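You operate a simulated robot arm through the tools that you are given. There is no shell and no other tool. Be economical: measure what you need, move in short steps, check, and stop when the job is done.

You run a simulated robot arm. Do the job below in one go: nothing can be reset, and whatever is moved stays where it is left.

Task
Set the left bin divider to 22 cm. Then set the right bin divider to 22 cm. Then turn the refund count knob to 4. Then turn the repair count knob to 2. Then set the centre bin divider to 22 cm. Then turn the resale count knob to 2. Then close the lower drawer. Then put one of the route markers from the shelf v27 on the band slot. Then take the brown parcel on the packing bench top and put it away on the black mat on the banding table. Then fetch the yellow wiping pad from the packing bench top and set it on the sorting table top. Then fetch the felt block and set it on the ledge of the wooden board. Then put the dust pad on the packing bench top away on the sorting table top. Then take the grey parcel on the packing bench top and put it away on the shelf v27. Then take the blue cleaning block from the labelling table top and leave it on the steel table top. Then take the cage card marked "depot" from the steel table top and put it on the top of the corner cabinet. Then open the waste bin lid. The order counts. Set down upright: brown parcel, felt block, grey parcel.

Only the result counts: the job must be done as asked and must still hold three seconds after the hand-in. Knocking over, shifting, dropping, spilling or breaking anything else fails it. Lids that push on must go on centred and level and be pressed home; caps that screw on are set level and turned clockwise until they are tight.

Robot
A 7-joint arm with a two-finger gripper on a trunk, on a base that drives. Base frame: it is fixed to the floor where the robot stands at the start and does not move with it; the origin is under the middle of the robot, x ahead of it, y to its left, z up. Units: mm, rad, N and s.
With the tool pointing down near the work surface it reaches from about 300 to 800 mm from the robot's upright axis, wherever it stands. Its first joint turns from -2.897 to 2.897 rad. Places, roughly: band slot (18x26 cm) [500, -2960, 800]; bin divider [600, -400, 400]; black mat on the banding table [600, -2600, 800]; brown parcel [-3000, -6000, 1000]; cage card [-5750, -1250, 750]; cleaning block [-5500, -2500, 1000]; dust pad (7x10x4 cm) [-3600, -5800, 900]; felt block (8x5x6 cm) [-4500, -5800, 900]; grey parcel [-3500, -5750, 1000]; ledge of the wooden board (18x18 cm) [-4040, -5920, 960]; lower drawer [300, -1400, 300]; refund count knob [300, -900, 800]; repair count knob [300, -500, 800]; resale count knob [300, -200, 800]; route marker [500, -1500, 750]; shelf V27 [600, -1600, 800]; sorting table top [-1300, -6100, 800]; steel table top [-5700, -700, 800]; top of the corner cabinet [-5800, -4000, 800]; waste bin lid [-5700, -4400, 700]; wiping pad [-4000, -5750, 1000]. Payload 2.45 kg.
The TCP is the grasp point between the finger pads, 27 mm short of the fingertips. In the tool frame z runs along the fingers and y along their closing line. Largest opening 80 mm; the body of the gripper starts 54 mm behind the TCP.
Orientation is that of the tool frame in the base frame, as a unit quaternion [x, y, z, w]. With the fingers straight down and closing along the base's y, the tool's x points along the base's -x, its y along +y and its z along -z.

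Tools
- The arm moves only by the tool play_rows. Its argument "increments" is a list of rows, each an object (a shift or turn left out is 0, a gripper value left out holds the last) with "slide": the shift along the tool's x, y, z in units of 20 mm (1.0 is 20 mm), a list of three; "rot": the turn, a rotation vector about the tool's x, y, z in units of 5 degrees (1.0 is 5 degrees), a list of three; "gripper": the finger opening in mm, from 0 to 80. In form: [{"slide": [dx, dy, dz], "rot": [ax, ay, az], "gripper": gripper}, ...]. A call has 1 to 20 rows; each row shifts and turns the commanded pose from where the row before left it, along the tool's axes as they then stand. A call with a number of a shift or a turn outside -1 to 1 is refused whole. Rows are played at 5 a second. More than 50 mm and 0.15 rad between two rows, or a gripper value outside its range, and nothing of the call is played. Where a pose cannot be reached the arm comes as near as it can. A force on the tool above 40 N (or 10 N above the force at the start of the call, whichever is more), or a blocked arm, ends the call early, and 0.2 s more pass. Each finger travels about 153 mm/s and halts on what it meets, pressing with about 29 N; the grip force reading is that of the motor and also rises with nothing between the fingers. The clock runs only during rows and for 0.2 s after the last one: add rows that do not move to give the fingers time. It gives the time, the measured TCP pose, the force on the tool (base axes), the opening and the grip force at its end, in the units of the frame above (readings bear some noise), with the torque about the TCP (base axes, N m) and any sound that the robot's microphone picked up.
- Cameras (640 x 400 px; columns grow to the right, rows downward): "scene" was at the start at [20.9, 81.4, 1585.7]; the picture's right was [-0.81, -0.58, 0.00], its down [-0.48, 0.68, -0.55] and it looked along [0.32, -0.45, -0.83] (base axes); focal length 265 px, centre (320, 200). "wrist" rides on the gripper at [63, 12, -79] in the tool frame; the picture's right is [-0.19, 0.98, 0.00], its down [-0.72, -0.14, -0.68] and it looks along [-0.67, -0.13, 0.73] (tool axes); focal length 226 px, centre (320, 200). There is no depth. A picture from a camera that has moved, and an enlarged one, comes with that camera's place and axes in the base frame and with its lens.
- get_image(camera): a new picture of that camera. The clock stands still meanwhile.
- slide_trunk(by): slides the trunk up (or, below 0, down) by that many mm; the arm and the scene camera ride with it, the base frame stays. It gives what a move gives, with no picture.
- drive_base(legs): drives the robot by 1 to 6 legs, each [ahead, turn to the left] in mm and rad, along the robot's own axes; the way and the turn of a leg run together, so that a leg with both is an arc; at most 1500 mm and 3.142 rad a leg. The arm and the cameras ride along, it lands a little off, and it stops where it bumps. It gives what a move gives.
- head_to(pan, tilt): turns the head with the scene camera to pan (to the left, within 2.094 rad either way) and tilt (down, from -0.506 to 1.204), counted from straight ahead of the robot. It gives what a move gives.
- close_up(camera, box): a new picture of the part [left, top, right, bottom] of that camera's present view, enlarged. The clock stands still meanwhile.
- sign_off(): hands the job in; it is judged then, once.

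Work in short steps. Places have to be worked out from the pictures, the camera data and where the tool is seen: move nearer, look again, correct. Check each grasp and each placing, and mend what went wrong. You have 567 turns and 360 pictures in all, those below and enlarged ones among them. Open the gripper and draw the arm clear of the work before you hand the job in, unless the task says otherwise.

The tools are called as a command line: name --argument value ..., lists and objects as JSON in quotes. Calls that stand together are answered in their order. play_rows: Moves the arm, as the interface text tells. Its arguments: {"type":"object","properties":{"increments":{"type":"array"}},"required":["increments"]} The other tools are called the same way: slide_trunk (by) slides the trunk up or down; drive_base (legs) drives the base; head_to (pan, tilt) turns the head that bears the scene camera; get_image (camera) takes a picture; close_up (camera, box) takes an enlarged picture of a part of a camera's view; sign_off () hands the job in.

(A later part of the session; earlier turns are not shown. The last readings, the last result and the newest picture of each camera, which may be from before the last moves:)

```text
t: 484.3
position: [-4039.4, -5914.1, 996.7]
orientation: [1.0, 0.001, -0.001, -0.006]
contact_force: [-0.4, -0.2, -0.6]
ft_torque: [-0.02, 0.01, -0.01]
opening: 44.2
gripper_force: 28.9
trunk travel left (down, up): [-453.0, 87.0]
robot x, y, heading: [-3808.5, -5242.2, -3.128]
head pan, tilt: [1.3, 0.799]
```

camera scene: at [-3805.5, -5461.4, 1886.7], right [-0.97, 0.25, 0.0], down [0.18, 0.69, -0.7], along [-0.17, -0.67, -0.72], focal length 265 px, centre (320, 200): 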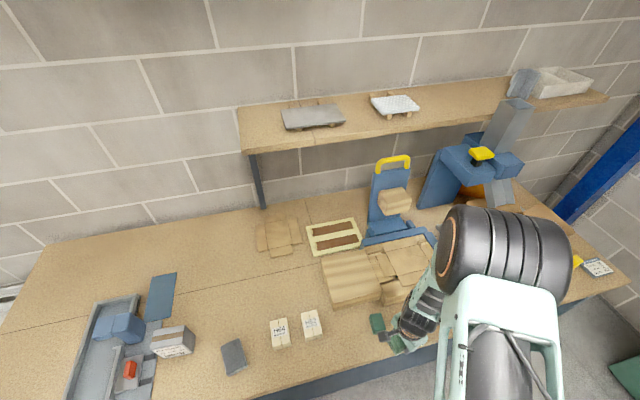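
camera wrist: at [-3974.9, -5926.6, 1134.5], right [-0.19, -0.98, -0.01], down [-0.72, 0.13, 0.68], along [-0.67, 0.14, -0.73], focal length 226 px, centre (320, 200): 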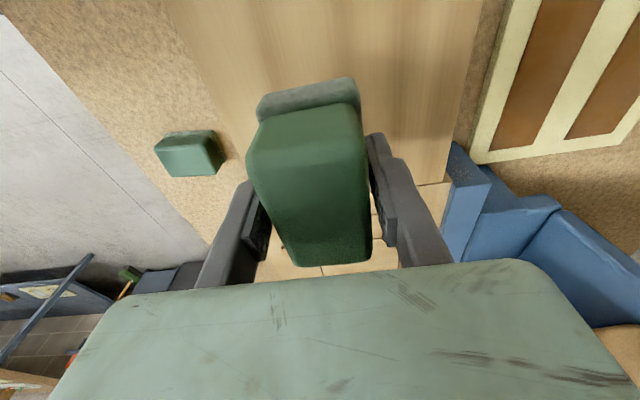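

slide_trunk --by -5

slide_trunk --by -5

slide_trunk --by -5

get_image --camera "wrist"

```text
t: 484.8
position: [-4039.3, -5912.6, 990.7]
orientation: [1.0, 0.0, -0.001, -0.007]
contact_force: [-0.1, -0.3, -0.4]
ft_torque: [0.04, -0.02, 0.0]
opening: 44.3
gripper_force: 29.0
trunk travel left (down, up): [-448.0, 92.0]
robot x, y, heading: [-3805.9, -5244.6, -3.128]
head pan, tilt: [1.3, 0.799]
```

```text
t: 485.3
position: [-4039.4, -5913.0, 989.1]
orientation: [1.0, 0.001, -0.001, -0.004]
contact_force: [0.1, 2.5, 21.3]
ft_torque: [-0.2, -0.72, 0.09]
opening: 44.4
gripper_force: 29.1
trunk travel left (down, up): [-443.0, 97.0]
robot x, y, heading: [-3806.5, -5237.8, -3.124]
head pan, tilt: [1.3, 0.799]
```

```text
t: 485.8
position: [-4039.6, -5917.1, 989.4]
orientation: [1.0, 0.001, -0.002, -0.002]
contact_force: [0.4, 3.9, 16.6]
ft_torque: [0.1, -0.17, 0.0]
opening: 44.2
gripper_force: 28.8
trunk travel left (down, up): [-440.0, 100.0]
robot x, y, heading: [-3808.6, -5245.5, -3.129]
head pan, tilt: [1.3, 0.799]
stopped: the force on the tool passed its limit at 42 N (the readings are from after the stop); the commanded pose is now the measured one
```

```text
214 pictures are left
camera wrist: at [-3975.6, -5929.3, 1068.2], right [-0.19, -0.98, 0.0], down [-0.72, 0.14, 0.68], along [-0.67, 0.13, -0.73], focal length 226 px, centre (320, 200)
```

wrist: 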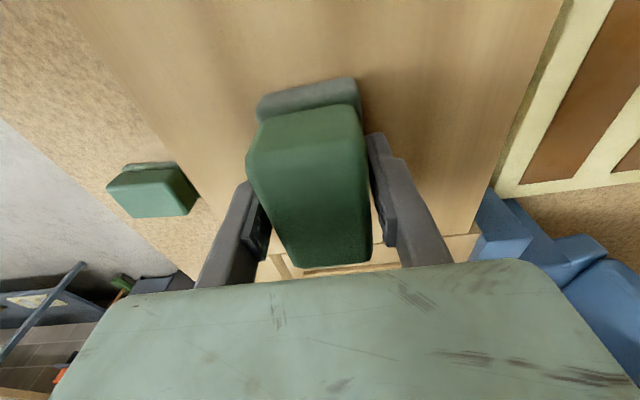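

play_rows --increments '[{"gripper": 60}, {}, {"gripper": 80}, {}]'

slide_trunk --by 95

get_image --camera "wrist"

```text
t: 486.8
position: [-4040.7, -5913.7, 987.9]
orientation: [1.0, 0.0, -0.003, -0.001]
contact_force: [0.7, 9.2, 21.4]
ft_torque: [-0.51, -0.16, 0.06]
opening: 65.5
gripper_force: 0.0
trunk travel left (down, up): [-440.0, 100.0]
robot x, y, heading: [-3807.0, -5238.4, -3.128]
head pan, tilt: [1.3, 0.799]
```

```text
t: 488.1
position: [-4040.1, -5915.8, 1081.4]
orientation: [1.0, 0.001, -0.001, -0.004]
contact_force: [0.2, 0.2, -0.3]
ft_torque: [0.0, -0.01, 0.03]
opening: 80.2
gripper_force: 0.0
trunk travel left (down, up): [-535.0, 5.0]
robot x, y, heading: [-3805.7, -5243.2, -3.126]
head pan, tilt: [1.3, 0.799]
```

```text
213 pictures are left
camera wrist: at [-3975.8, -5928.8, 1160.5], right [-0.19, -0.98, -0.01], down [-0.72, 0.14, 0.68], along [-0.67, 0.14, -0.73], focal length 226 px, centre (320, 200)
```

wrist: 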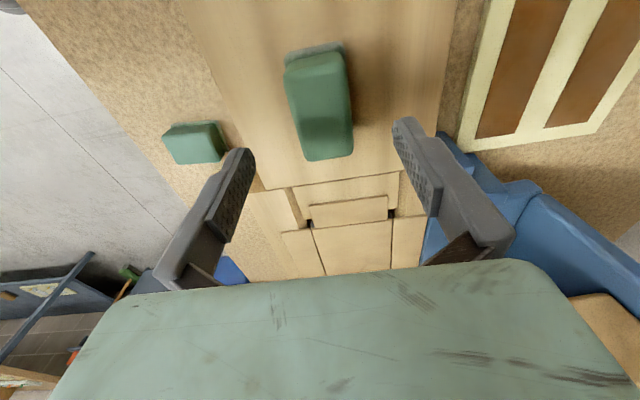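

Felt block stands on the ledge. Next the dust pad: retract, rotate back, drive back to it.

play_rows --increments '[{"slide": [0, -1, 0]}, {"slide": [0, -1, 0]}, {"slide": [0, -1, 0]}, {"slide": [0, -1, 0]}, {"slide": [0, -1, 0]}, {"slide": [0, -1, 0]}, {"slide": [0, -1, 0]}, {"slide": [0, -1, 0]}, {"slide": [0, -1, 0]}, {"slide": [0, -1, 0]}, {"slide": [0, -1, 0]}, {"slide": [0, -1, 0]}, {"slide": [0, -1, 0]}]'

play_rows --increments '[{"rot": [0, 0, -1]}, {"rot": [0, 0, -1]}, {"rot": [0, 0, -1]}, {"rot": [0, 0, -1]}, {"rot": [0, 0, -1]}, {"rot": [0, 0, -1]}, {"rot": [0, 0, -1]}, {"rot": [0, 0, -1]}, {"rot": [0, 0, -1]}, {"rot": [0, 0, -1]}, {"rot": [0, 0, -1]}, {"rot": [0, 0, -1]}, {"rot": [0, 0, -1]}, {"rot": [0, 0, -1]}, {"rot": [0, 0, -1]}, {"rot": [0, 0, -1]}, {"rot": [0, 0, -1]}, {"rot": [0, 0, -1]}]'

drive_base --legs '[[-490, 0]]'

get_image --camera "wrist"

```text
t: 490.9
position: [-4040.4, -5656.0, 1081.9]
orientation: [1.0, 0.001, -0.002, -0.003]
contact_force: [-0.7, -0.1, 0.1]
ft_torque: [0.01, 0.0, -0.01]
opening: 80.0
gripper_force: 0.1
trunk travel left (down, up): [-535.0, 5.0]
robot x, y, heading: [-3806.6, -5245.0, -3.131]
head pan, tilt: [1.3, 0.799]
```

```text
t: 494.6
position: [-4040.3, -5655.7, 1083.2]
orientation: [0.706, 0.708, 0.001, -0.004]
contact_force: [0.1, 0.4, 0.1]
ft_torque: [0.0, 0.03, 0.02]
opening: 79.8
gripper_force: 0.0
trunk travel left (down, up): [-535.0, 5.0]
robot x, y, heading: [-3808.3, -5243.8, -3.124]
head pan, tilt: [1.3, 0.799]
```

```text
t: 497.6
position: [-3529.5, -5648.0, 1083.8]
orientation: [0.704, 0.71, 0.001, -0.003]
contact_force: [0.5, 0.2, -0.7]
ft_torque: [-0.05, 0.04, -0.01]
opening: 80.0
gripper_force: 0.0
trunk travel left (down, up): [-535.0, 5.0]
robot x, y, heading: [-3297.0, -5231.5, -3.12]
head pan, tilt: [1.3, 0.799]
```

```text
212 pictures are left
camera wrist: at [-3515.9, -5585.2, 1163.1], right [0.98, -0.19, 0.0], down [-0.13, -0.72, 0.68], along [-0.13, -0.66, -0.74], focal length 226 px, centre (320, 200)
```

wrist: 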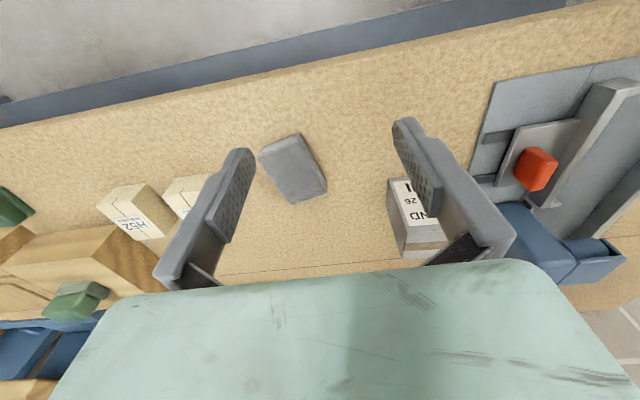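

play_rows --increments '[{"slide": [-0.96, -0.51, 0]}, {"slide": [-0.96, -0.51, 0]}, {"slide": [-0.96, -0.51, 0]}, {"slide": [-0.96, -0.51, 0]}, {"slide": [-0.96, -0.51, 0]}, {"rot": [0, 0, -0.9]}, {"rot": [0, 0, -0.9]}, {"rot": [0, 0, -0.9]}]'

slide_trunk --by -90

get_image --camera "wrist"

```text
t: 499.4
position: [-3579.2, -5745.6, 1081.7]
orientation: [0.615, 0.788, 0.001, -0.003]
contact_force: [0.1, 0.3, 0.4]
ft_torque: [0.01, 0.01, 0.01]
opening: 80.1
gripper_force: 0.0
trunk travel left (down, up): [-535.0, 5.0]
robot x, y, heading: [-3295.9, -5238.7, -3.124]
head pan, tilt: [1.3, 0.799]
```

```text
t: 500.7
position: [-3580.4, -5745.4, 992.8]
orientation: [0.616, 0.787, 0.002, -0.003]
contact_force: [0.5, 0.0, -0.5]
ft_torque: [0.0, 0.0, -0.02]
opening: 79.9
gripper_force: 0.0
trunk travel left (down, up): [-445.0, 95.0]
robot x, y, heading: [-3298.8, -5230.7, -3.12]
head pan, tilt: [1.3, 0.799]
```

```text
211 pictures are left
camera wrist: at [-3582.1, -5681.0, 1073.1], right [1.0, 0.05, 0.0], down [0.04, -0.74, 0.68], along [0.03, -0.68, -0.74], focal length 226 px, centre (320, 200)
```

wrist: 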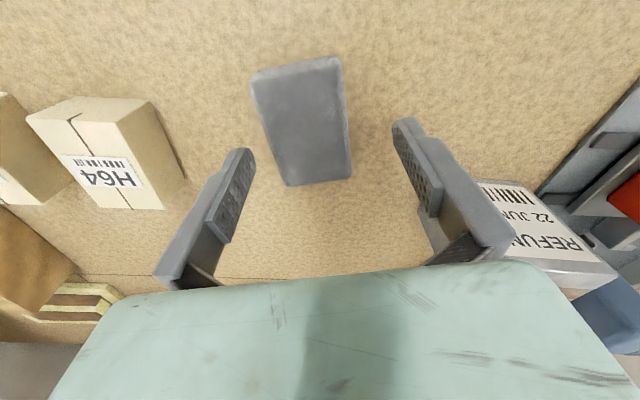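

play_rows --increments '[{"slide": [-0.1, -0.33, 0]}]'

slide_trunk --by -50

get_image --camera "wrist"

```text
t: 501.1
position: [-3585.3, -5748.7, 993.0]
orientation: [0.618, 0.787, 0.002, -0.004]
contact_force: [-0.6, 0.2, 0.1]
ft_torque: [0.0, 0.01, -0.03]
opening: 80.2
gripper_force: 0.1
trunk travel left (down, up): [-445.0, 95.0]
robot x, y, heading: [-3298.7, -5233.3, -3.119]
head pan, tilt: [1.3, 0.799]
```

```text
t: 502.0
position: [-3585.2, -5748.1, 941.5]
orientation: [0.617, 0.787, 0.0, -0.002]
contact_force: [0.3, 0.3, 0.1]
ft_torque: [-0.05, -0.01, 0.03]
opening: 80.3
gripper_force: 0.0
trunk travel left (down, up): [-395.0, 145.0]
robot x, y, heading: [-3295.0, -5234.9, -3.116]
head pan, tilt: [1.3, 0.799]
```

```text
210 pictures are left
camera wrist: at [-3586.9, -5684.1, 1022.8], right [1.0, 0.05, 0.0], down [0.04, -0.74, 0.68], along [0.03, -0.68, -0.74], focal length 226 px, centre (320, 200)
```

wrist: 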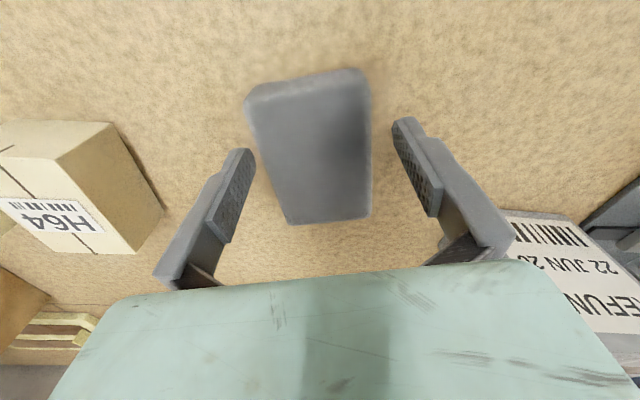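

slide_trunk --by -27

play_rows --increments '[{"slide": [0, -0.15, 0]}, {"gripper": 0}, {}, {}]'

slide_trunk --by 140

get_image --camera "wrist"

```text
t: 502.7
position: [-3583.0, -5747.8, 916.3]
orientation: [0.617, 0.787, 0.001, -0.003]
contact_force: [9.4, 5.5, 27.4]
ft_torque: [0.38, -1.48, 0.14]
opening: 75.8
gripper_force: 0.0
trunk travel left (down, up): [-368.0, 172.0]
robot x, y, heading: [-3298.0, -5232.2, -3.119]
head pan, tilt: [1.3, 0.799]
```

```text
t: 503.7
position: [-3588.8, -5747.9, 914.3]
orientation: [0.616, 0.788, 0.001, -0.003]
contact_force: [-2.2, 1.3, 2.6]
ft_torque: [0.16, 0.03, 0.04]
opening: 64.3
gripper_force: 28.4
trunk travel left (down, up): [-368.0, 172.0]
robot x, y, heading: [-3299.0, -5234.0, -3.117]
head pan, tilt: [1.3, 0.799]
```

```text
t: 505.4
position: [-3588.3, -5749.5, 1055.2]
orientation: [0.616, 0.788, 0.002, -0.004]
contact_force: [-0.4, 0.8, 0.4]
ft_torque: [0.03, -0.01, -0.02]
opening: 64.1
gripper_force: 28.9
trunk travel left (down, up): [-508.0, 32.0]
robot x, y, heading: [-3299.8, -5232.2, -3.12]
head pan, tilt: [1.3, 0.799]
```

```text
209 pictures are left
camera wrist: at [-3590.7, -5685.2, 1135.7], right [1.0, 0.05, 0.0], down [0.04, -0.74, 0.68], along [0.03, -0.68, -0.74], focal length 226 px, centre (320, 200)
```

wrist: 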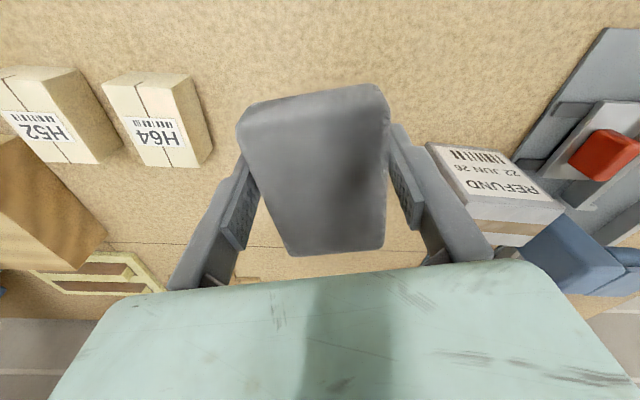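

Dust pad held. Retract and reverse to the sorting table.

play_rows --increments '[{"slide": [0.97, 0.24, 0]}, {"slide": [0.97, 0.24, 0]}, {"slide": [0.97, 0.24, 0]}, {"slide": [0.97, 0.24, 0]}, {"slide": [0.97, 0.24, 0]}, {"slide": [0.97, 0.24, 0]}]'

drive_base --legs '[[0, -0.0715], [-1160, 0], [-1130, 0], [0, 0.05]]'

head_to --pan 1.6 --tilt 0.9

get_image --camera "scene"

get_image --camera "wrist"

```text
t: 506.8
position: [-3586.4, -5626.0, 1056.7]
orientation: [0.616, 0.788, 0.001, -0.003]
contact_force: [-1.0, -0.9, -0.8]
ft_torque: [-0.03, -0.05, 0.03]
opening: 64.3
gripper_force: 29.0
trunk travel left (down, up): [-508.0, 32.0]
robot x, y, heading: [-3298.5, -5234.7, -3.12]
head pan, tilt: [1.3, 0.799]
```

```text
t: 519.2
position: [-1243.8, -5734.4, 1056.2]
orientation: [0.617, 0.787, 0.002, -0.003]
contact_force: [1.5, -0.7, -0.7]
ft_torque: [0.01, 0.04, -0.01]
opening: 63.9
gripper_force: 29.1
trunk travel left (down, up): [-508.0, 32.0]
robot x, y, heading: [-954.0, -5343.3, -3.123]
head pan, tilt: [1.3, 0.799]
```

```text
t: 520.0
position: [-1246.1, -5734.1, 1056.4]
orientation: [0.617, 0.787, 0.001, -0.003]
contact_force: [0.3, 0.4, -0.5]
ft_torque: [0.06, 0.0, 0.01]
opening: 64.1
gripper_force: 28.6
trunk travel left (down, up): [-508.0, 32.0]
robot x, y, heading: [-956.5, -5340.0, -3.119]
head pan, tilt: [1.6, 0.901]
```

```text
208 pictures are left
camera scene: at [-929.5, -5557.9, 1874.5], right [-1.0, -0.05, 0.0], down [-0.04, 0.78, -0.62], along [0.03, -0.62, -0.78], focal length 265 px, centre (320, 200)
```

scene: 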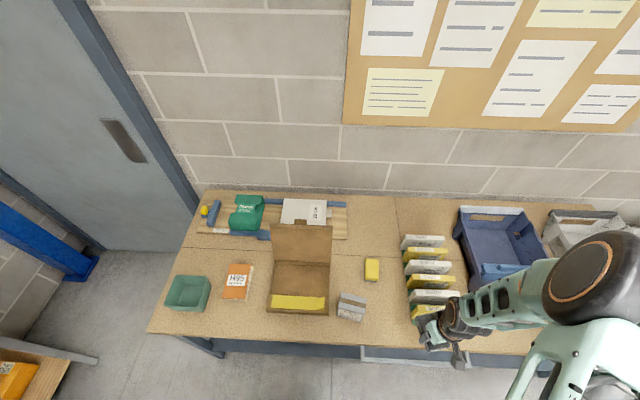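

```text
207 pictures are left
camera wrist: at [-1247.8, -5670.7, 1136.9], right [1.0, 0.05, 0.0], down [0.04, -0.74, 0.68], along [0.03, -0.68, -0.74], focal length 226 px, centre (320, 200)
```

wrist: 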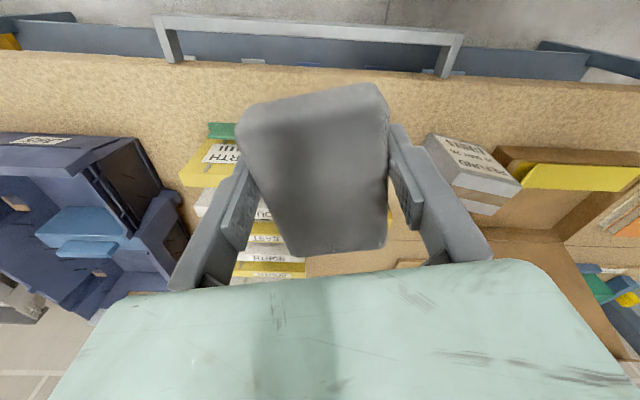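

play_rows --increments '[{"slide": [-0.95, 0.265, 0]}, {"slide": [-0.95, 0.265, 0]}, {"slide": [-0.95, 0.265, 0]}, {"slide": [-0.95, 0.265, 0]}, {"slide": [-0.95, 0.265, 0]}, {"slide": [-0.95, 0.265, 0]}, {"slide": [-0.95, 0.265, 0]}]'

slide_trunk --by -140

get_image --camera "wrist"

get_image --camera "scene"

```text
t: 521.6
position: [-1179.1, -5853.4, 1055.7]
orientation: [0.617, 0.787, 0.002, -0.004]
contact_force: [0.6, -0.2, -0.1]
ft_torque: [0.04, 0.04, -0.03]
opening: 63.9
gripper_force: 29.4
trunk travel left (down, up): [-508.0, 32.0]
robot x, y, heading: [-955.1, -5339.3, -3.12]
head pan, tilt: [1.6, 0.901]
```

```text
t: 523.3
position: [-1179.1, -5853.3, 916.1]
orientation: [0.617, 0.787, 0.001, -0.003]
contact_force: [0.1, 0.9, -0.8]
ft_torque: [0.01, 0.01, 0.01]
opening: 63.9
gripper_force: 29.1
trunk travel left (down, up): [-368.0, 172.0]
robot x, y, heading: [-954.9, -5342.0, -3.119]
head pan, tilt: [1.6, 0.901]
```

```text
206 pictures are left
camera wrist: at [-1181.2, -5789.2, 996.3], right [1.0, 0.05, 0.0], down [0.04, -0.74, 0.68], along [0.03, -0.68, -0.74], focal length 226 px, centre (320, 200)
```

wrist: 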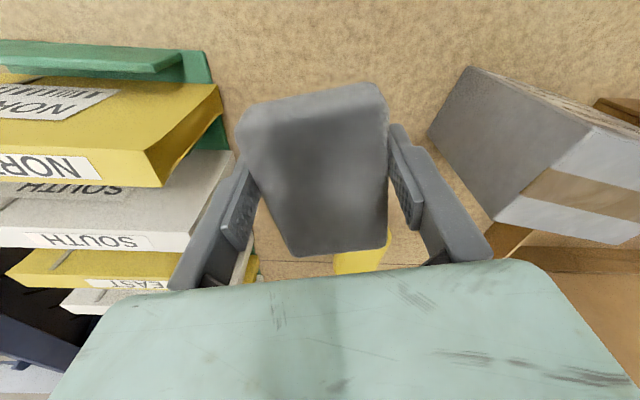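

```text
205 pictures are left
camera scene: at [-929.6, -5557.5, 1734.7], right [-1.0, -0.05, 0.0], down [-0.04, 0.78, -0.62], along [0.03, -0.62, -0.78], focal length 265 px, centre (320, 200)
```

scene: 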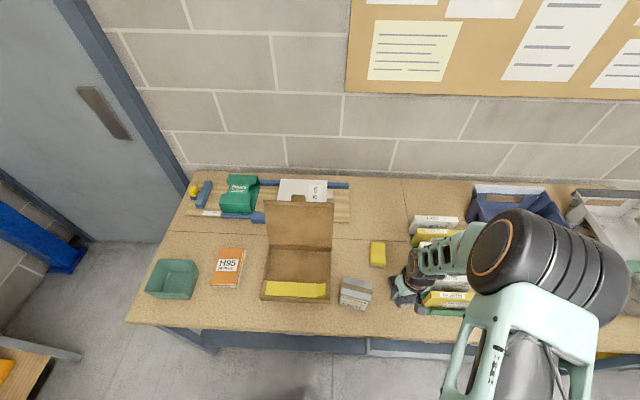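

slide_trunk --by -70

slide_trunk --by -8

slide_trunk --by -4

```text
t: 524.3
position: [-1180.3, -5853.0, 846.1]
orientation: [0.617, 0.787, 0.002, -0.003]
contact_force: [-0.1, 0.4, -0.7]
ft_torque: [-0.04, -0.01, 0.0]
opening: 63.8
gripper_force: 29.0
trunk travel left (down, up): [-298.0, 242.0]
robot x, y, heading: [-953.4, -5344.6, -3.119]
head pan, tilt: [1.6, 0.901]
```

```text
t: 524.9
position: [-1179.3, -5853.3, 837.9]
orientation: [0.617, 0.787, 0.002, -0.003]
contact_force: [0.1, 0.1, -0.6]
ft_torque: [0.0, 0.0, -0.01]
opening: 64.0
gripper_force: 28.7
trunk travel left (down, up): [-290.0, 250.0]
robot x, y, heading: [-957.2, -5337.1, -3.12]
head pan, tilt: [1.6, 0.901]
```

```text
t: 525.4
position: [-1179.1, -5853.2, 835.1]
orientation: [0.617, 0.787, 0.0, -0.003]
contact_force: [0.1, 1.4, 15.9]
ft_torque: [0.3, -0.24, 0.0]
opening: 63.8
gripper_force: 28.7
trunk travel left (down, up): [-286.0, 254.0]
robot x, y, heading: [-957.1, -5346.5, -3.121]
head pan, tilt: [1.6, 0.901]
```

Contact. Release (limited opening) and rise.

play_rows --increments '[{"gripper": 75}, {}, {}]'

slide_trunk --by 200

get_image --camera "wrist"

```text
t: 526.2
position: [-1177.6, -5854.4, 834.9]
orientation: [0.617, 0.787, 0.001, -0.002]
contact_force: [-0.5, -0.8, 20.5]
ft_torque: [0.01, -0.79, -0.04]
opening: 66.0
gripper_force: 0.0
trunk travel left (down, up): [-286.0, 254.0]
robot x, y, heading: [-954.4, -5340.5, -3.118]
head pan, tilt: [1.6, 0.901]
```

```text
t: 528.4
position: [-1179.8, -5853.5, 1032.1]
orientation: [0.617, 0.787, 0.001, -0.004]
contact_force: [0.3, 0.4, -0.4]
ft_torque: [0.05, -0.04, -0.04]
opening: 74.9
gripper_force: 0.1
trunk travel left (down, up): [-486.0, 54.0]
robot x, y, heading: [-957.8, -5342.0, -3.116]
head pan, tilt: [1.6, 0.901]
```

```text
204 pictures are left
camera wrist: at [-1181.3, -5789.3, 1113.8], right [1.0, 0.05, 0.0], down [0.04, -0.74, 0.68], along [0.03, -0.68, -0.74], focal length 226 px, centre (320, 200)
```

wrist: 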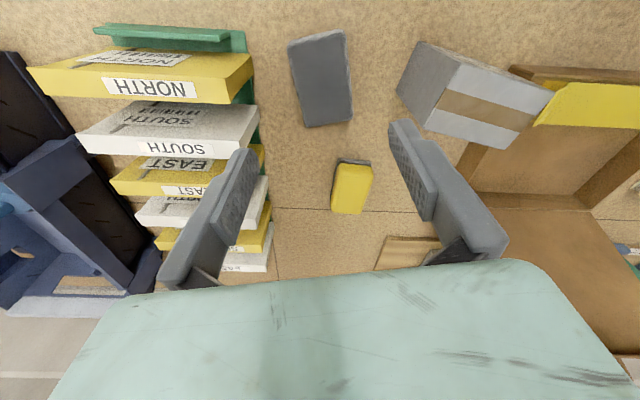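

Dust pad placed. Retract and go for the grey parcel.

play_rows --increments '[{"slide": [0.97, 0.24, 0]}, {"slide": [0.97, 0.24, 0]}, {"slide": [0.97, 0.24, 0]}, {"slide": [0.97, 0.24, 0]}, {"slide": [0.97, 0.24, 0]}, {"slide": [0.97, 0.24, 0]}, {"slide": [0.97, 0.24, 0]}, {"slide": [0.97, 0.24, 0]}, {"slide": [0.97, 0.24, 0]}, {"slide": [0.97, 0.24, 0], "rot": [0, 0, 0.9]}, {"slide": [0.97, 0, 0], "rot": [0, 0, 0.9]}, {"rot": [0, 0, 0.9], "gripper": 80}]'

drive_base --legs '[[0, -0.071], [1080, 0], [1060, 0], [0, 0.047]]'

get_image --camera "wrist"

get_image --camera "scene"

```text
t: 531.0
position: [-1180.8, -5635.4, 1034.6]
orientation: [0.706, 0.708, 0.001, -0.003]
contact_force: [-0.2, -0.7, -0.7]
ft_torque: [0.0, 0.0, 0.03]
opening: 79.9
gripper_force: 0.0
trunk travel left (down, up): [-486.0, 54.0]
robot x, y, heading: [-958.8, -5341.8, -3.119]
head pan, tilt: [1.6, 0.901]
```

```text
t: 542.5
position: [-3324.9, -5546.3, 1035.8]
orientation: [0.707, 0.707, 0.0, -0.004]
contact_force: [-0.4, -0.5, 0.2]
ft_torque: [0.04, 0.06, 0.03]
opening: 79.8
gripper_force: 0.0
trunk travel left (down, up): [-486.0, 54.0]
robot x, y, heading: [-3100.9, -5252.3, -3.119]
head pan, tilt: [1.6, 0.901]
```

```text
203 pictures are left
camera wrist: at [-3312.2, -5483.1, 1114.9], right [0.98, -0.19, 0.0], down [-0.14, -0.72, 0.68], along [-0.13, -0.66, -0.74], focal length 226 px, centre (320, 200)
```

wrist: 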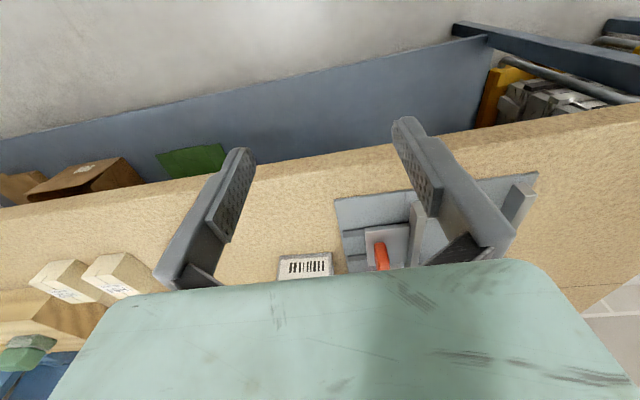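

```text
202 pictures are left
camera scene: at [-3072.3, -5470.5, 1852.4], right [-1.0, -0.05, 0.0], down [-0.04, 0.78, -0.62], along [0.03, -0.62, -0.78], focal length 265 px, centre (320, 200)
```

scene: 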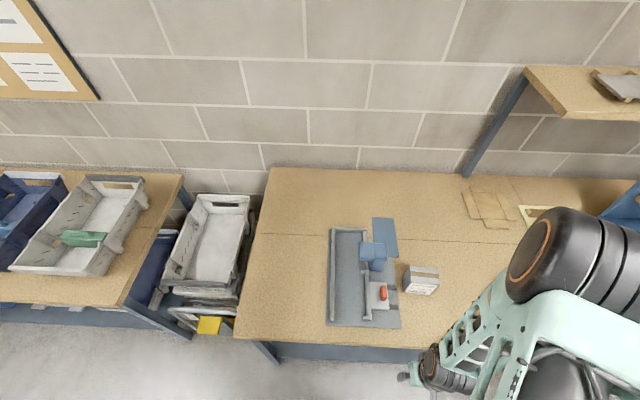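

play_rows --increments '[{"slide": [-0.97, -0.42, -0.3]}, {"slide": [-0.97, -0.42, -0.3]}, {"slide": [-0.97, -0.42, -0.3]}, {"slide": [-0.97, -0.42, -0.3]}, {"slide": [-0.97, -0.42, -0.3]}, {"slide": [-0.97, -0.42, -0.3]}, {"slide": [-0.97, -0.42, -0.3]}, {"slide": [-0.97, -0.42, -0.3]}, {"slide": [-0.97, -0.42, -0.3]}]'

get_image --camera "wrist"

```text
t: 544.5
position: [-3404.2, -5720.7, 1085.1]
orientation: [0.707, 0.707, 0.002, -0.003]
contact_force: [0.2, 0.1, 0.2]
ft_torque: [0.06, 0.02, -0.02]
opening: 79.9
gripper_force: 0.0
trunk travel left (down, up): [-486.0, 54.0]
robot x, y, heading: [-3098.7, -5255.0, -3.119]
head pan, tilt: [1.6, 0.901]
```

```text
201 pictures are left
camera wrist: at [-3390.7, -5657.1, 1166.2], right [0.98, -0.19, 0.0], down [-0.14, -0.72, 0.68], along [-0.13, -0.66, -0.74], focal length 226 px, centre (320, 200)
```

wrist: 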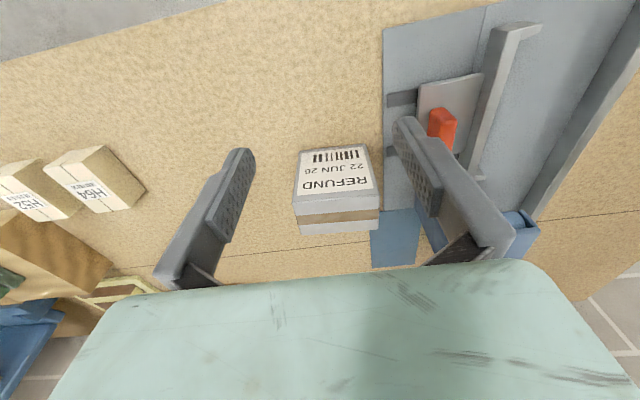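

Grey parcel ≈95×58×100, centre ≈(-3408,-5848), top z≈983. Grip across its depth like the brown one: rotate ~94° and move above.

play_rows --increments '[{"rot": [0, 0, 0.99]}, {"rot": [0, 0, 0.99]}, {"rot": [0, 0, 0.99]}, {"rot": [0, 0, 0.99]}, {"rot": [0, 0, 0.99]}, {"rot": [0, 0, 0.99]}, {"rot": [0, 0, 0.99]}, {"rot": [0, 0, 0.99]}, {"rot": [0, 0, 0.99]}, {"rot": [0, 0, 0.99]}, {"rot": [0, 0, 0.99]}, {"rot": [0, 0, 0.99]}, {"rot": [0, 0, 0.99]}, {"rot": [0, 0, 0.99]}, {"rot": [0, 0, 0.99]}, {"rot": [0, 0, 0.99]}, {"rot": [0, 0, 0.99]}, {"rot": [0, 0, 0.99]}, {"rot": [0, 0, 0.99]}]'

play_rows --increments '[{"slide": [0.01, 0.91, 0]}, {"slide": [0.01, 0.91, 0]}, {"slide": [0.01, 0.91, 0]}, {"slide": [0.01, 0.91, 0]}, {"slide": [0.01, 0.91, 0]}, {"slide": [0.01, 0.91, 0]}, {"slide": [0.01, 0.91, 0]}]'

get_image --camera "wrist"

```text
t: 548.5
position: [-3402.7, -5719.7, 1088.3]
orientation: [0.999, -0.036, -0.001, -0.003]
contact_force: [-0.3, -0.5, 0.5]
ft_torque: [0.0, 0.01, 0.0]
opening: 80.1
gripper_force: 0.1
trunk travel left (down, up): [-486.0, 54.0]
robot x, y, heading: [-3100.0, -5260.0, -3.129]
head pan, tilt: [1.6, 0.901]
```

```text
t: 550.1
position: [-3409.7, -5849.0, 1085.7]
orientation: [0.999, -0.036, -0.001, -0.003]
contact_force: [0.0, -0.2, 0.1]
ft_torque: [0.02, 0.0, -0.01]
opening: 80.1
gripper_force: 0.0
trunk travel left (down, up): [-486.0, 54.0]
robot x, y, heading: [-3098.4, -5255.2, -3.123]
head pan, tilt: [1.6, 0.901]
```

```text
200 pictures are left
camera wrist: at [-3346.2, -5865.8, 1166.0], right [-0.26, -0.96, -0.01], down [-0.7, 0.19, 0.69], along [-0.66, 0.18, -0.73], focal length 226 px, centre (320, 200)
```

wrist: 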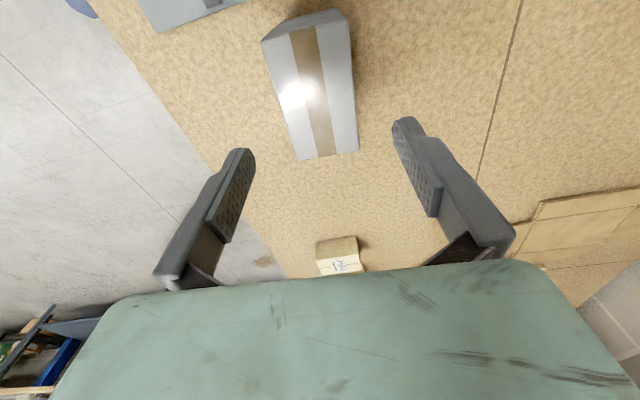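

play_rows --increments '[{"slide": [0.35, 0, 0]}]'

slide_trunk --by -65

get_image --camera "wrist"

```text
t: 550.5
position: [-3401.7, -5849.0, 1085.4]
orientation: [0.999, -0.035, -0.001, -0.004]
contact_force: [0.4, 0.2, 0.4]
ft_torque: [-0.01, 0.01, -0.03]
opening: 80.2
gripper_force: 0.1
trunk travel left (down, up): [-486.0, 54.0]
robot x, y, heading: [-3102.0, -5254.9, -3.123]
head pan, tilt: [1.6, 0.901]
```

```text
t: 551.5
position: [-3402.6, -5846.9, 1021.6]
orientation: [0.999, -0.036, -0.001, -0.003]
contact_force: [-1.1, -0.4, 0.3]
ft_torque: [0.0, 0.03, 0.0]
opening: 80.2
gripper_force: 0.0
trunk travel left (down, up): [-421.0, 119.0]
robot x, y, heading: [-3097.8, -5256.1, -3.125]
head pan, tilt: [1.6, 0.901]
```

```text
199 pictures are left
camera wrist: at [-3339.1, -5865.9, 1101.3], right [-0.26, -0.96, 0.0], down [-0.7, 0.19, 0.68], along [-0.66, 0.18, -0.73], focal length 226 px, centre (320, 200)
```

wrist: 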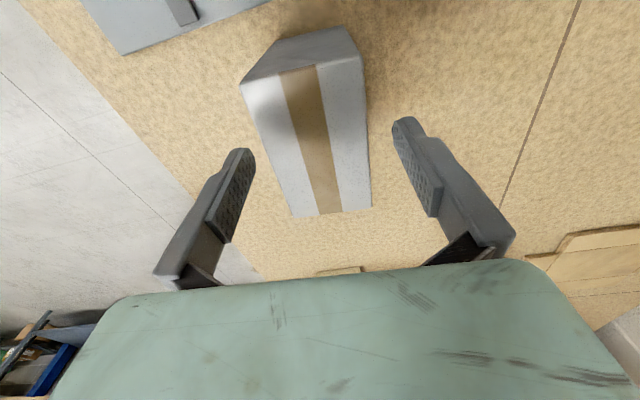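

slide_trunk --by -80

play_rows --increments '[{"gripper": 0}, {}, {}]'

slide_trunk --by 150

get_image --camera "wrist"

```text
t: 552.7
position: [-3401.8, -5848.5, 941.4]
orientation: [0.999, -0.036, -0.002, -0.004]
contact_force: [0.0, 1.0, 0.1]
ft_torque: [0.01, 0.02, -0.02]
opening: 80.1
gripper_force: 0.1
trunk travel left (down, up): [-341.0, 199.0]
robot x, y, heading: [-3093.8, -5255.5, -3.129]
head pan, tilt: [1.6, 0.901]
```

```text
t: 553.5
position: [-3403.1, -5848.6, 941.1]
orientation: [0.999, -0.036, -0.001, -0.003]
contact_force: [-0.1, -0.3, 0.0]
ft_torque: [-0.08, 0.1, 0.02]
opening: 57.7
gripper_force: 28.8
trunk travel left (down, up): [-341.0, 199.0]
robot x, y, heading: [-3097.7, -5254.3, -3.123]
head pan, tilt: [1.6, 0.901]
```

```text
t: 555.3
position: [-3403.3, -5848.9, 1090.7]
orientation: [0.999, -0.036, -0.002, -0.003]
contact_force: [0.0, 0.1, -1.9]
ft_torque: [0.0, -0.02, 0.02]
opening: 57.7
gripper_force: 29.2
trunk travel left (down, up): [-491.0, 49.0]
robot x, y, heading: [-3099.5, -5253.6, -3.126]
head pan, tilt: [1.6, 0.901]
```

```text
198 pictures are left
camera wrist: at [-3339.2, -5866.2, 1170.4], right [-0.26, -0.96, -0.01], down [-0.7, 0.19, 0.68], along [-0.66, 0.18, -0.73], focal length 226 px, centre (320, 200)
```

wrist: 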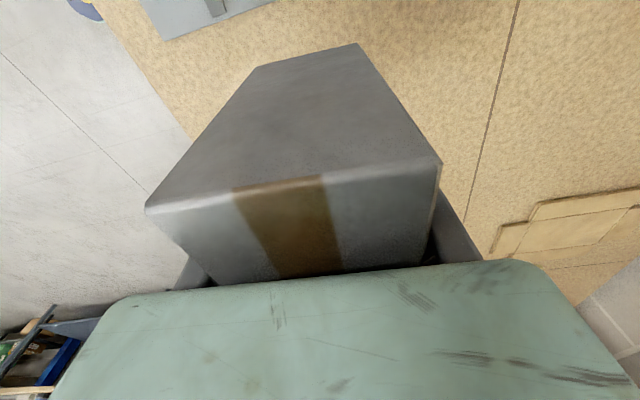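

Grey parcel held. Retract and drive away from the bench, then toward the shelf.

play_rows --increments '[{"slide": [0, -1, 0]}, {"slide": [0, -1, 0]}, {"slide": [0, -1, 0]}, {"slide": [0, -1, 0]}, {"slide": [0, -1, 0]}, {"slide": [0, -1, 0]}, {"slide": [0, -1, 0]}, {"slide": [0, -1, 0]}, {"slide": [0, -1, 0]}, {"slide": [0, -1, 0]}, {"slide": [0, -1, 0]}, {"slide": [0, -1, 0]}]'

drive_base --legs '[[0, -0.65], [700, 0], [0, -1.67]]'

```text
t: 557.9
position: [-3388.8, -5608.8, 1093.7]
orientation: [0.999, -0.036, -0.002, -0.002]
contact_force: [-0.6, 0.2, -2.6]
ft_torque: [0.02, -0.03, 0.04]
opening: 57.5
gripper_force: 28.8
trunk travel left (down, up): [-491.0, 49.0]
robot x, y, heading: [-3094.5, -5255.4, -3.12]
head pan, tilt: [1.6, 0.901]
```

```text
t: 559.8
position: [-3521.5, -5433.1, 1092.1]
orientation: [0.961, -0.276, 0.0, -0.003]
contact_force: [0.4, -0.4, -3.3]
ft_torque: [-0.02, -0.02, 0.0]
opening: 57.8
gripper_force: 28.5
trunk travel left (down, up): [-491.0, 49.0]
robot x, y, heading: [-3099.7, -5254.9, 2.698]
head pan, tilt: [1.6, 0.901]
stopped in leg 1: the robot was blocked; the commanded pose is now the measured one
```

drive_base --legs '[[700, 0], [0, -1.9]]'

```text
t: 568.3
position: [-3754.3, -4494.8, 1091.9]
orientation: [-0.324, 0.946, -0.002, 0.001]
contact_force: [0.3, -0.4, -2.6]
ft_torque: [0.02, 0.03, -0.03]
opening: 57.5
gripper_force: 28.9
trunk travel left (down, up): [-491.0, 49.0]
robot x, y, heading: [-3731.4, -4950.5, 0.774]
head pan, tilt: [1.6, 0.901]
```

drive_base --legs '[[0, -0.05], [1450, 0], [1450, 0], [1000, 0]]'

```text
t: 587.7
position: [-756.2, -1928.3, 1092.0]
orientation: [-0.309, 0.951, -0.003, 0.002]
contact_force: [-0.1, 0.2, -2.1]
ft_torque: [-0.02, 0.04, 0.01]
opening: 57.6
gripper_force: 28.8
trunk travel left (down, up): [-491.0, 49.0]
robot x, y, heading: [-747.6, -2387.0, 0.742]
head pan, tilt: [1.6, 0.901]
```

drive_base --legs '[[0, -1.5], [880, 0], [0, -0.815]]'

```text
t: 598.4
position: [200.6, -3331.7, 1092.2]
orientation: [0.762, 0.648, -0.002, -0.002]
contact_force: [-0.5, -0.5, -1.9]
ft_torque: [0.04, 0.0, 0.04]
opening: 57.5
gripper_force: 28.5
trunk travel left (down, up): [-491.0, 49.0]
robot x, y, heading: [-129.2, -3014.5, -1.619]
head pan, tilt: [1.6, 0.901]
```

drive_base --legs '[[0, 0.035], [-1050, 0], [-1030, 0]]'

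head_to --pan 1.2 --tilt 0.85

get_image --camera "scene"

```text
t: 609.0
position: [220.5, -1229.6, 1092.9]
orientation: [0.738, 0.675, -0.003, -0.002]
contact_force: [0.4, 0.5, -1.3]
ft_torque: [0.0, -0.02, -0.01]
opening: 57.7
gripper_force: 29.0
trunk travel left (down, up): [-491.0, 49.0]
robot x, y, heading: [-132.0, -935.3, -1.549]
head pan, tilt: [1.6, 0.901]
```

```text
t: 609.9
position: [222.1, -1231.1, 1091.8]
orientation: [0.738, 0.675, -0.002, -0.002]
contact_force: [0.0, 0.0, -2.4]
ft_torque: [0.03, -0.02, -0.03]
opening: 57.5
gripper_force: 29.2
trunk travel left (down, up): [-491.0, 49.0]
robot x, y, heading: [-128.6, -938.8, -1.547]
head pan, tilt: [1.201, 0.85]
```

```text
197 pictures are left
camera scene: at [83.6, -940.0, 1861.4], right [-0.34, -0.94, 0.0], down [-0.71, 0.25, -0.66], along [0.62, -0.22, -0.75], focal length 265 px, centre (320, 200)
```

scene: 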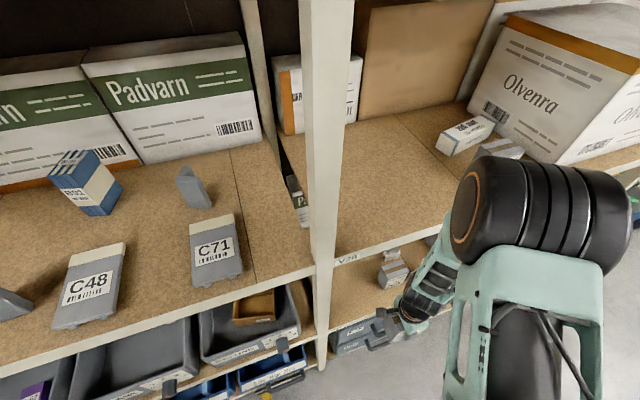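

Free spot on V27 near (420,-1225). Lower the trunk in front of the shelf, then check the arm's clearance before entering.

slide_trunk --by -215

get_image --camera "scene"

```text
t: 612.2
position: [220.9, -1229.7, 877.2]
orientation: [0.738, 0.675, -0.003, -0.001]
contact_force: [0.1, 0.1, -2.2]
ft_torque: [0.05, -0.01, 0.02]
opening: 57.9
gripper_force: 28.9
trunk travel left (down, up): [-276.0, 264.0]
robot x, y, heading: [-129.7, -934.6, -1.552]
head pan, tilt: [1.201, 0.85]
```

```text
196 pictures are left
camera scene: at [83.5, -940.0, 1646.5], right [-0.34, -0.94, 0.0], down [-0.71, 0.26, -0.66], along [0.62, -0.22, -0.75], focal length 265 px, centre (320, 200)
```

scene: 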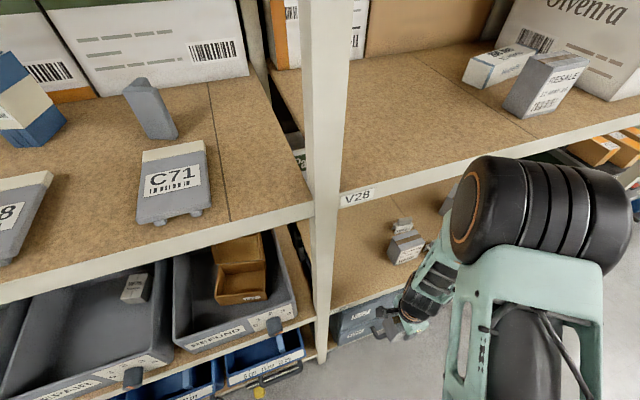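

The elbow is close to V28's edge. I'll move the base ~180 mm further from the shelf so the arm works more stretched and lower.

drive_base --legs '[[0, -0.4], [460, 0], [0, 0.38], [-400, 0]]'

```text
t: 619.5
position: [45.3, -1248.5, 877.6]
orientation: [0.739, 0.673, -0.002, -0.002]
contact_force: [0.9, 0.0, -1.7]
ft_torque: [0.02, 0.01, -0.02]
opening: 57.6
gripper_force: 28.7
trunk travel left (down, up): [-276.0, 264.0]
robot x, y, heading: [-305.5, -955.8, -1.55]
head pan, tilt: [1.201, 0.85]
```

play_rows --increments '[{"slide": [0.09, 0.99, 0]}, {"slide": [0.09, 0.99, 0]}, {"slide": [0.09, 0.99, 0]}, {"slide": [0.09, 0.99, 0]}, {"slide": [0.09, 0.99, 0]}, {"slide": [0.09, 0.99, 0]}, {"slide": [0.09, 0.99, 0]}, {"slide": [0.09, 0.99, 0]}, {"slide": [0.09, 0.99, 0]}, {"slide": [0.09, 0.99, 0]}, {"slide": [0.09, 0.99, 0]}]'

get_image --camera "scene"

get_image --camera "wrist"

```text
t: 621.9
position: [262.9, -1248.8, 876.2]
orientation: [0.738, 0.675, -0.003, -0.002]
contact_force: [0.3, 0.2, -2.1]
ft_torque: [0.03, -0.03, 0.01]
opening: 57.7
gripper_force: 28.6
trunk travel left (down, up): [-276.0, 264.0]
robot x, y, heading: [-304.6, -954.1, -1.553]
head pan, tilt: [1.201, 0.85]
```

```text
195 pictures are left
camera scene: at [-91.8, -957.1, 1646.3], right [-0.34, -0.94, 0.0], down [-0.71, 0.26, -0.66], along [0.62, -0.23, -0.75], focal length 265 px, centre (320, 200)
```

scene: 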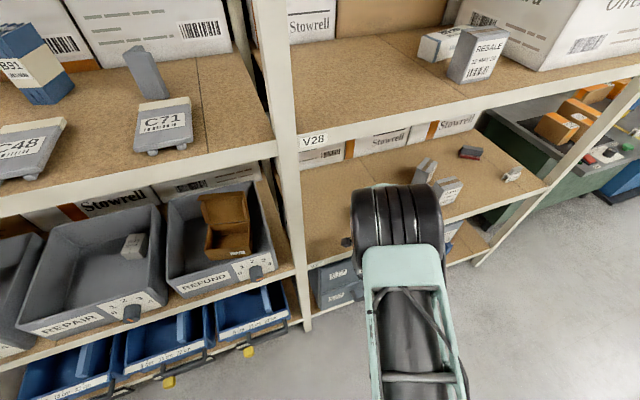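

```text
194 pictures are left
camera wrist: at [282.8, -1186.4, 955.7], right [0.96, -0.28, -0.01], down [-0.2, -0.7, 0.68], along [-0.2, -0.65, -0.73], focal length 226 px, centre (320, 200)
```

wrist: 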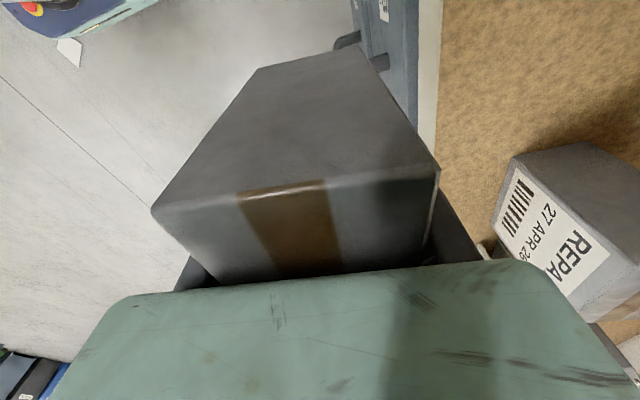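

play_rows --increments '[{"slide": [0.216, 0.98, 0]}, {"slide": [0.216, 0.98, 0]}, {"slide": [0.216, 0.98, 0]}, {"slide": [0.216, 0.98, 0]}, {"slide": [0.216, 0.98, 0]}, {"slide": [0.216, 0.98, 0]}, {"slide": [0.216, 0.98, 0]}, {"slide": [0.216, 0.98, 0]}]'

get_image --camera "wrist"

get_image --camera "scene"

```text
t: 623.7
position: [421.7, -1228.3, 875.8]
orientation: [0.739, 0.674, -0.003, -0.002]
contact_force: [0.1, -0.4, -1.7]
ft_torque: [0.0, 0.04, -0.02]
opening: 57.7
gripper_force: 29.1
trunk travel left (down, up): [-276.0, 264.0]
robot x, y, heading: [-304.2, -951.8, -1.549]
head pan, tilt: [1.201, 0.85]
```

```text
193 pictures are left
camera wrist: at [440.9, -1165.3, 956.3], right [0.96, -0.28, -0.01], down [-0.2, -0.7, 0.68], along [-0.2, -0.65, -0.73], focal length 226 px, centre (320, 200)
```

wrist: 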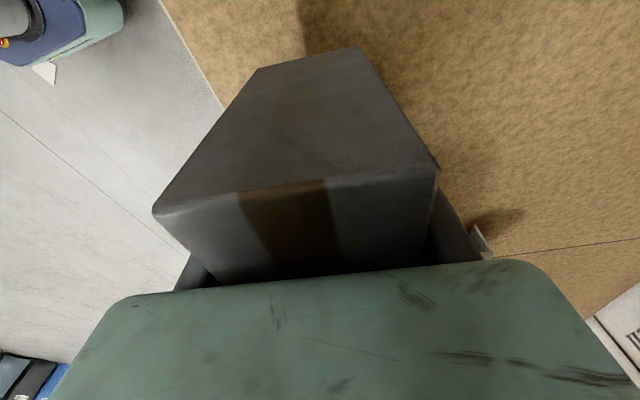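

```text
192 pictures are left
camera scene: at [-91.6, -957.5, 1646.3], right [-0.34, -0.94, 0.0], down [-0.71, 0.26, -0.66], along [0.62, -0.23, -0.75], focal length 265 px, centre (320, 200)
```

scene: 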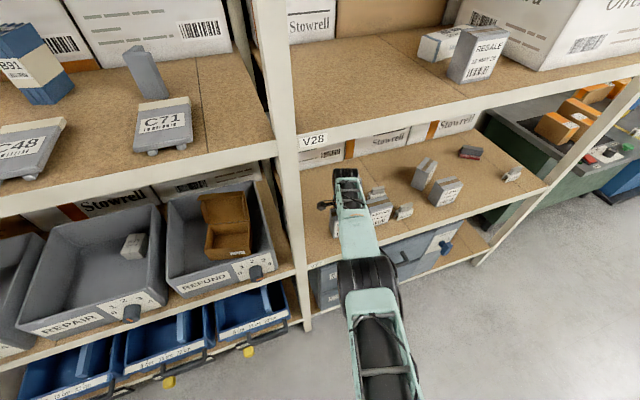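

slide_trunk --by -26

slide_trunk --by -5

slide_trunk --by -5

```text
t: 624.4
position: [421.1, -1225.7, 850.5]
orientation: [0.74, 0.673, -0.002, -0.001]
contact_force: [0.1, -0.7, -3.2]
ft_torque: [0.0, 0.0, 0.0]
opening: 57.7
gripper_force: 29.0
trunk travel left (down, up): [-250.0, 290.0]
robot x, y, heading: [-305.5, -954.8, -1.55]
head pan, tilt: [1.201, 0.85]
```

```text
t: 625.0
position: [421.4, -1228.5, 844.1]
orientation: [0.739, 0.674, -0.002, -0.001]
contact_force: [0.3, 0.4, -3.5]
ft_torque: [0.01, -0.01, -0.01]
opening: 57.6
gripper_force: 28.8
trunk travel left (down, up): [-245.0, 295.0]
robot x, y, heading: [-306.0, -951.2, -1.548]
head pan, tilt: [1.201, 0.85]
```

```text
t: 625.5
position: [422.5, -1226.8, 841.4]
orientation: [0.738, 0.675, -0.002, 0.0]
contact_force: [-0.7, -0.7, 4.9]
ft_torque: [-0.44, -0.17, -0.06]
opening: 57.2
gripper_force: 29.1
trunk travel left (down, up): [-240.0, 300.0]
robot x, y, heading: [-304.1, -953.5, -1.551]
head pan, tilt: [1.201, 0.85]
```

Touching. One more 3 mm, then release and rise.

slide_trunk --by -3

play_rows --increments '[{"gripper": 70}, {}, {"gripper": 78}, {}]'

slide_trunk --by 120

get_image --camera "wrist"

```text
t: 626.0
position: [421.8, -1226.9, 841.6]
orientation: [0.739, 0.674, -0.002, 0.002]
contact_force: [-0.5, 0.1, 25.4]
ft_torque: [-1.11, 0.27, -0.07]
opening: 57.4
gripper_force: 28.8
trunk travel left (down, up): [-237.0, 303.0]
robot x, y, heading: [-306.8, -951.4, -1.548]
head pan, tilt: [1.201, 0.85]
```

```text
t: 627.0
position: [420.9, -1227.2, 837.2]
orientation: [0.739, 0.674, -0.003, -0.001]
contact_force: [-0.3, 0.1, -0.6]
ft_torque: [0.02, -0.02, -0.01]
opening: 78.2
gripper_force: 0.0
trunk travel left (down, up): [-237.0, 303.0]
robot x, y, heading: [-303.3, -951.8, -1.549]
head pan, tilt: [1.201, 0.85]
```

```text
t: 628.5
position: [420.2, -1226.4, 956.7]
orientation: [0.739, 0.674, -0.003, -0.003]
contact_force: [1.1, 0.6, -0.3]
ft_torque: [-0.03, -0.02, -0.01]
opening: 78.0
gripper_force: 0.1
trunk travel left (down, up): [-357.0, 183.0]
robot x, y, heading: [-303.3, -951.1, -1.55]
head pan, tilt: [1.201, 0.85]
```

```text
191 pictures are left
camera wrist: at [440.4, -1164.9, 1036.7], right [0.96, -0.28, -0.01], down [-0.2, -0.7, 0.68], along [-0.2, -0.65, -0.73], focal length 226 px, centre (320, 200)
```

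wrist: 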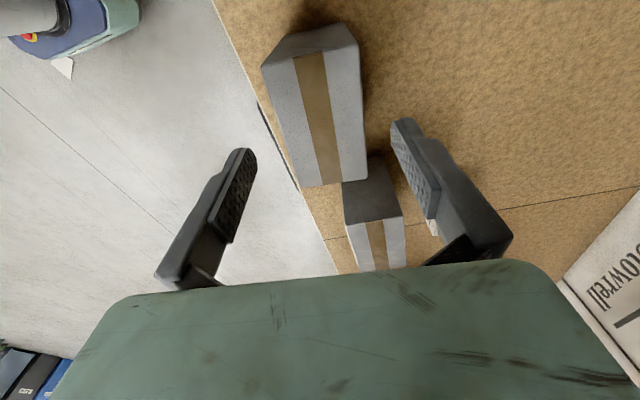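

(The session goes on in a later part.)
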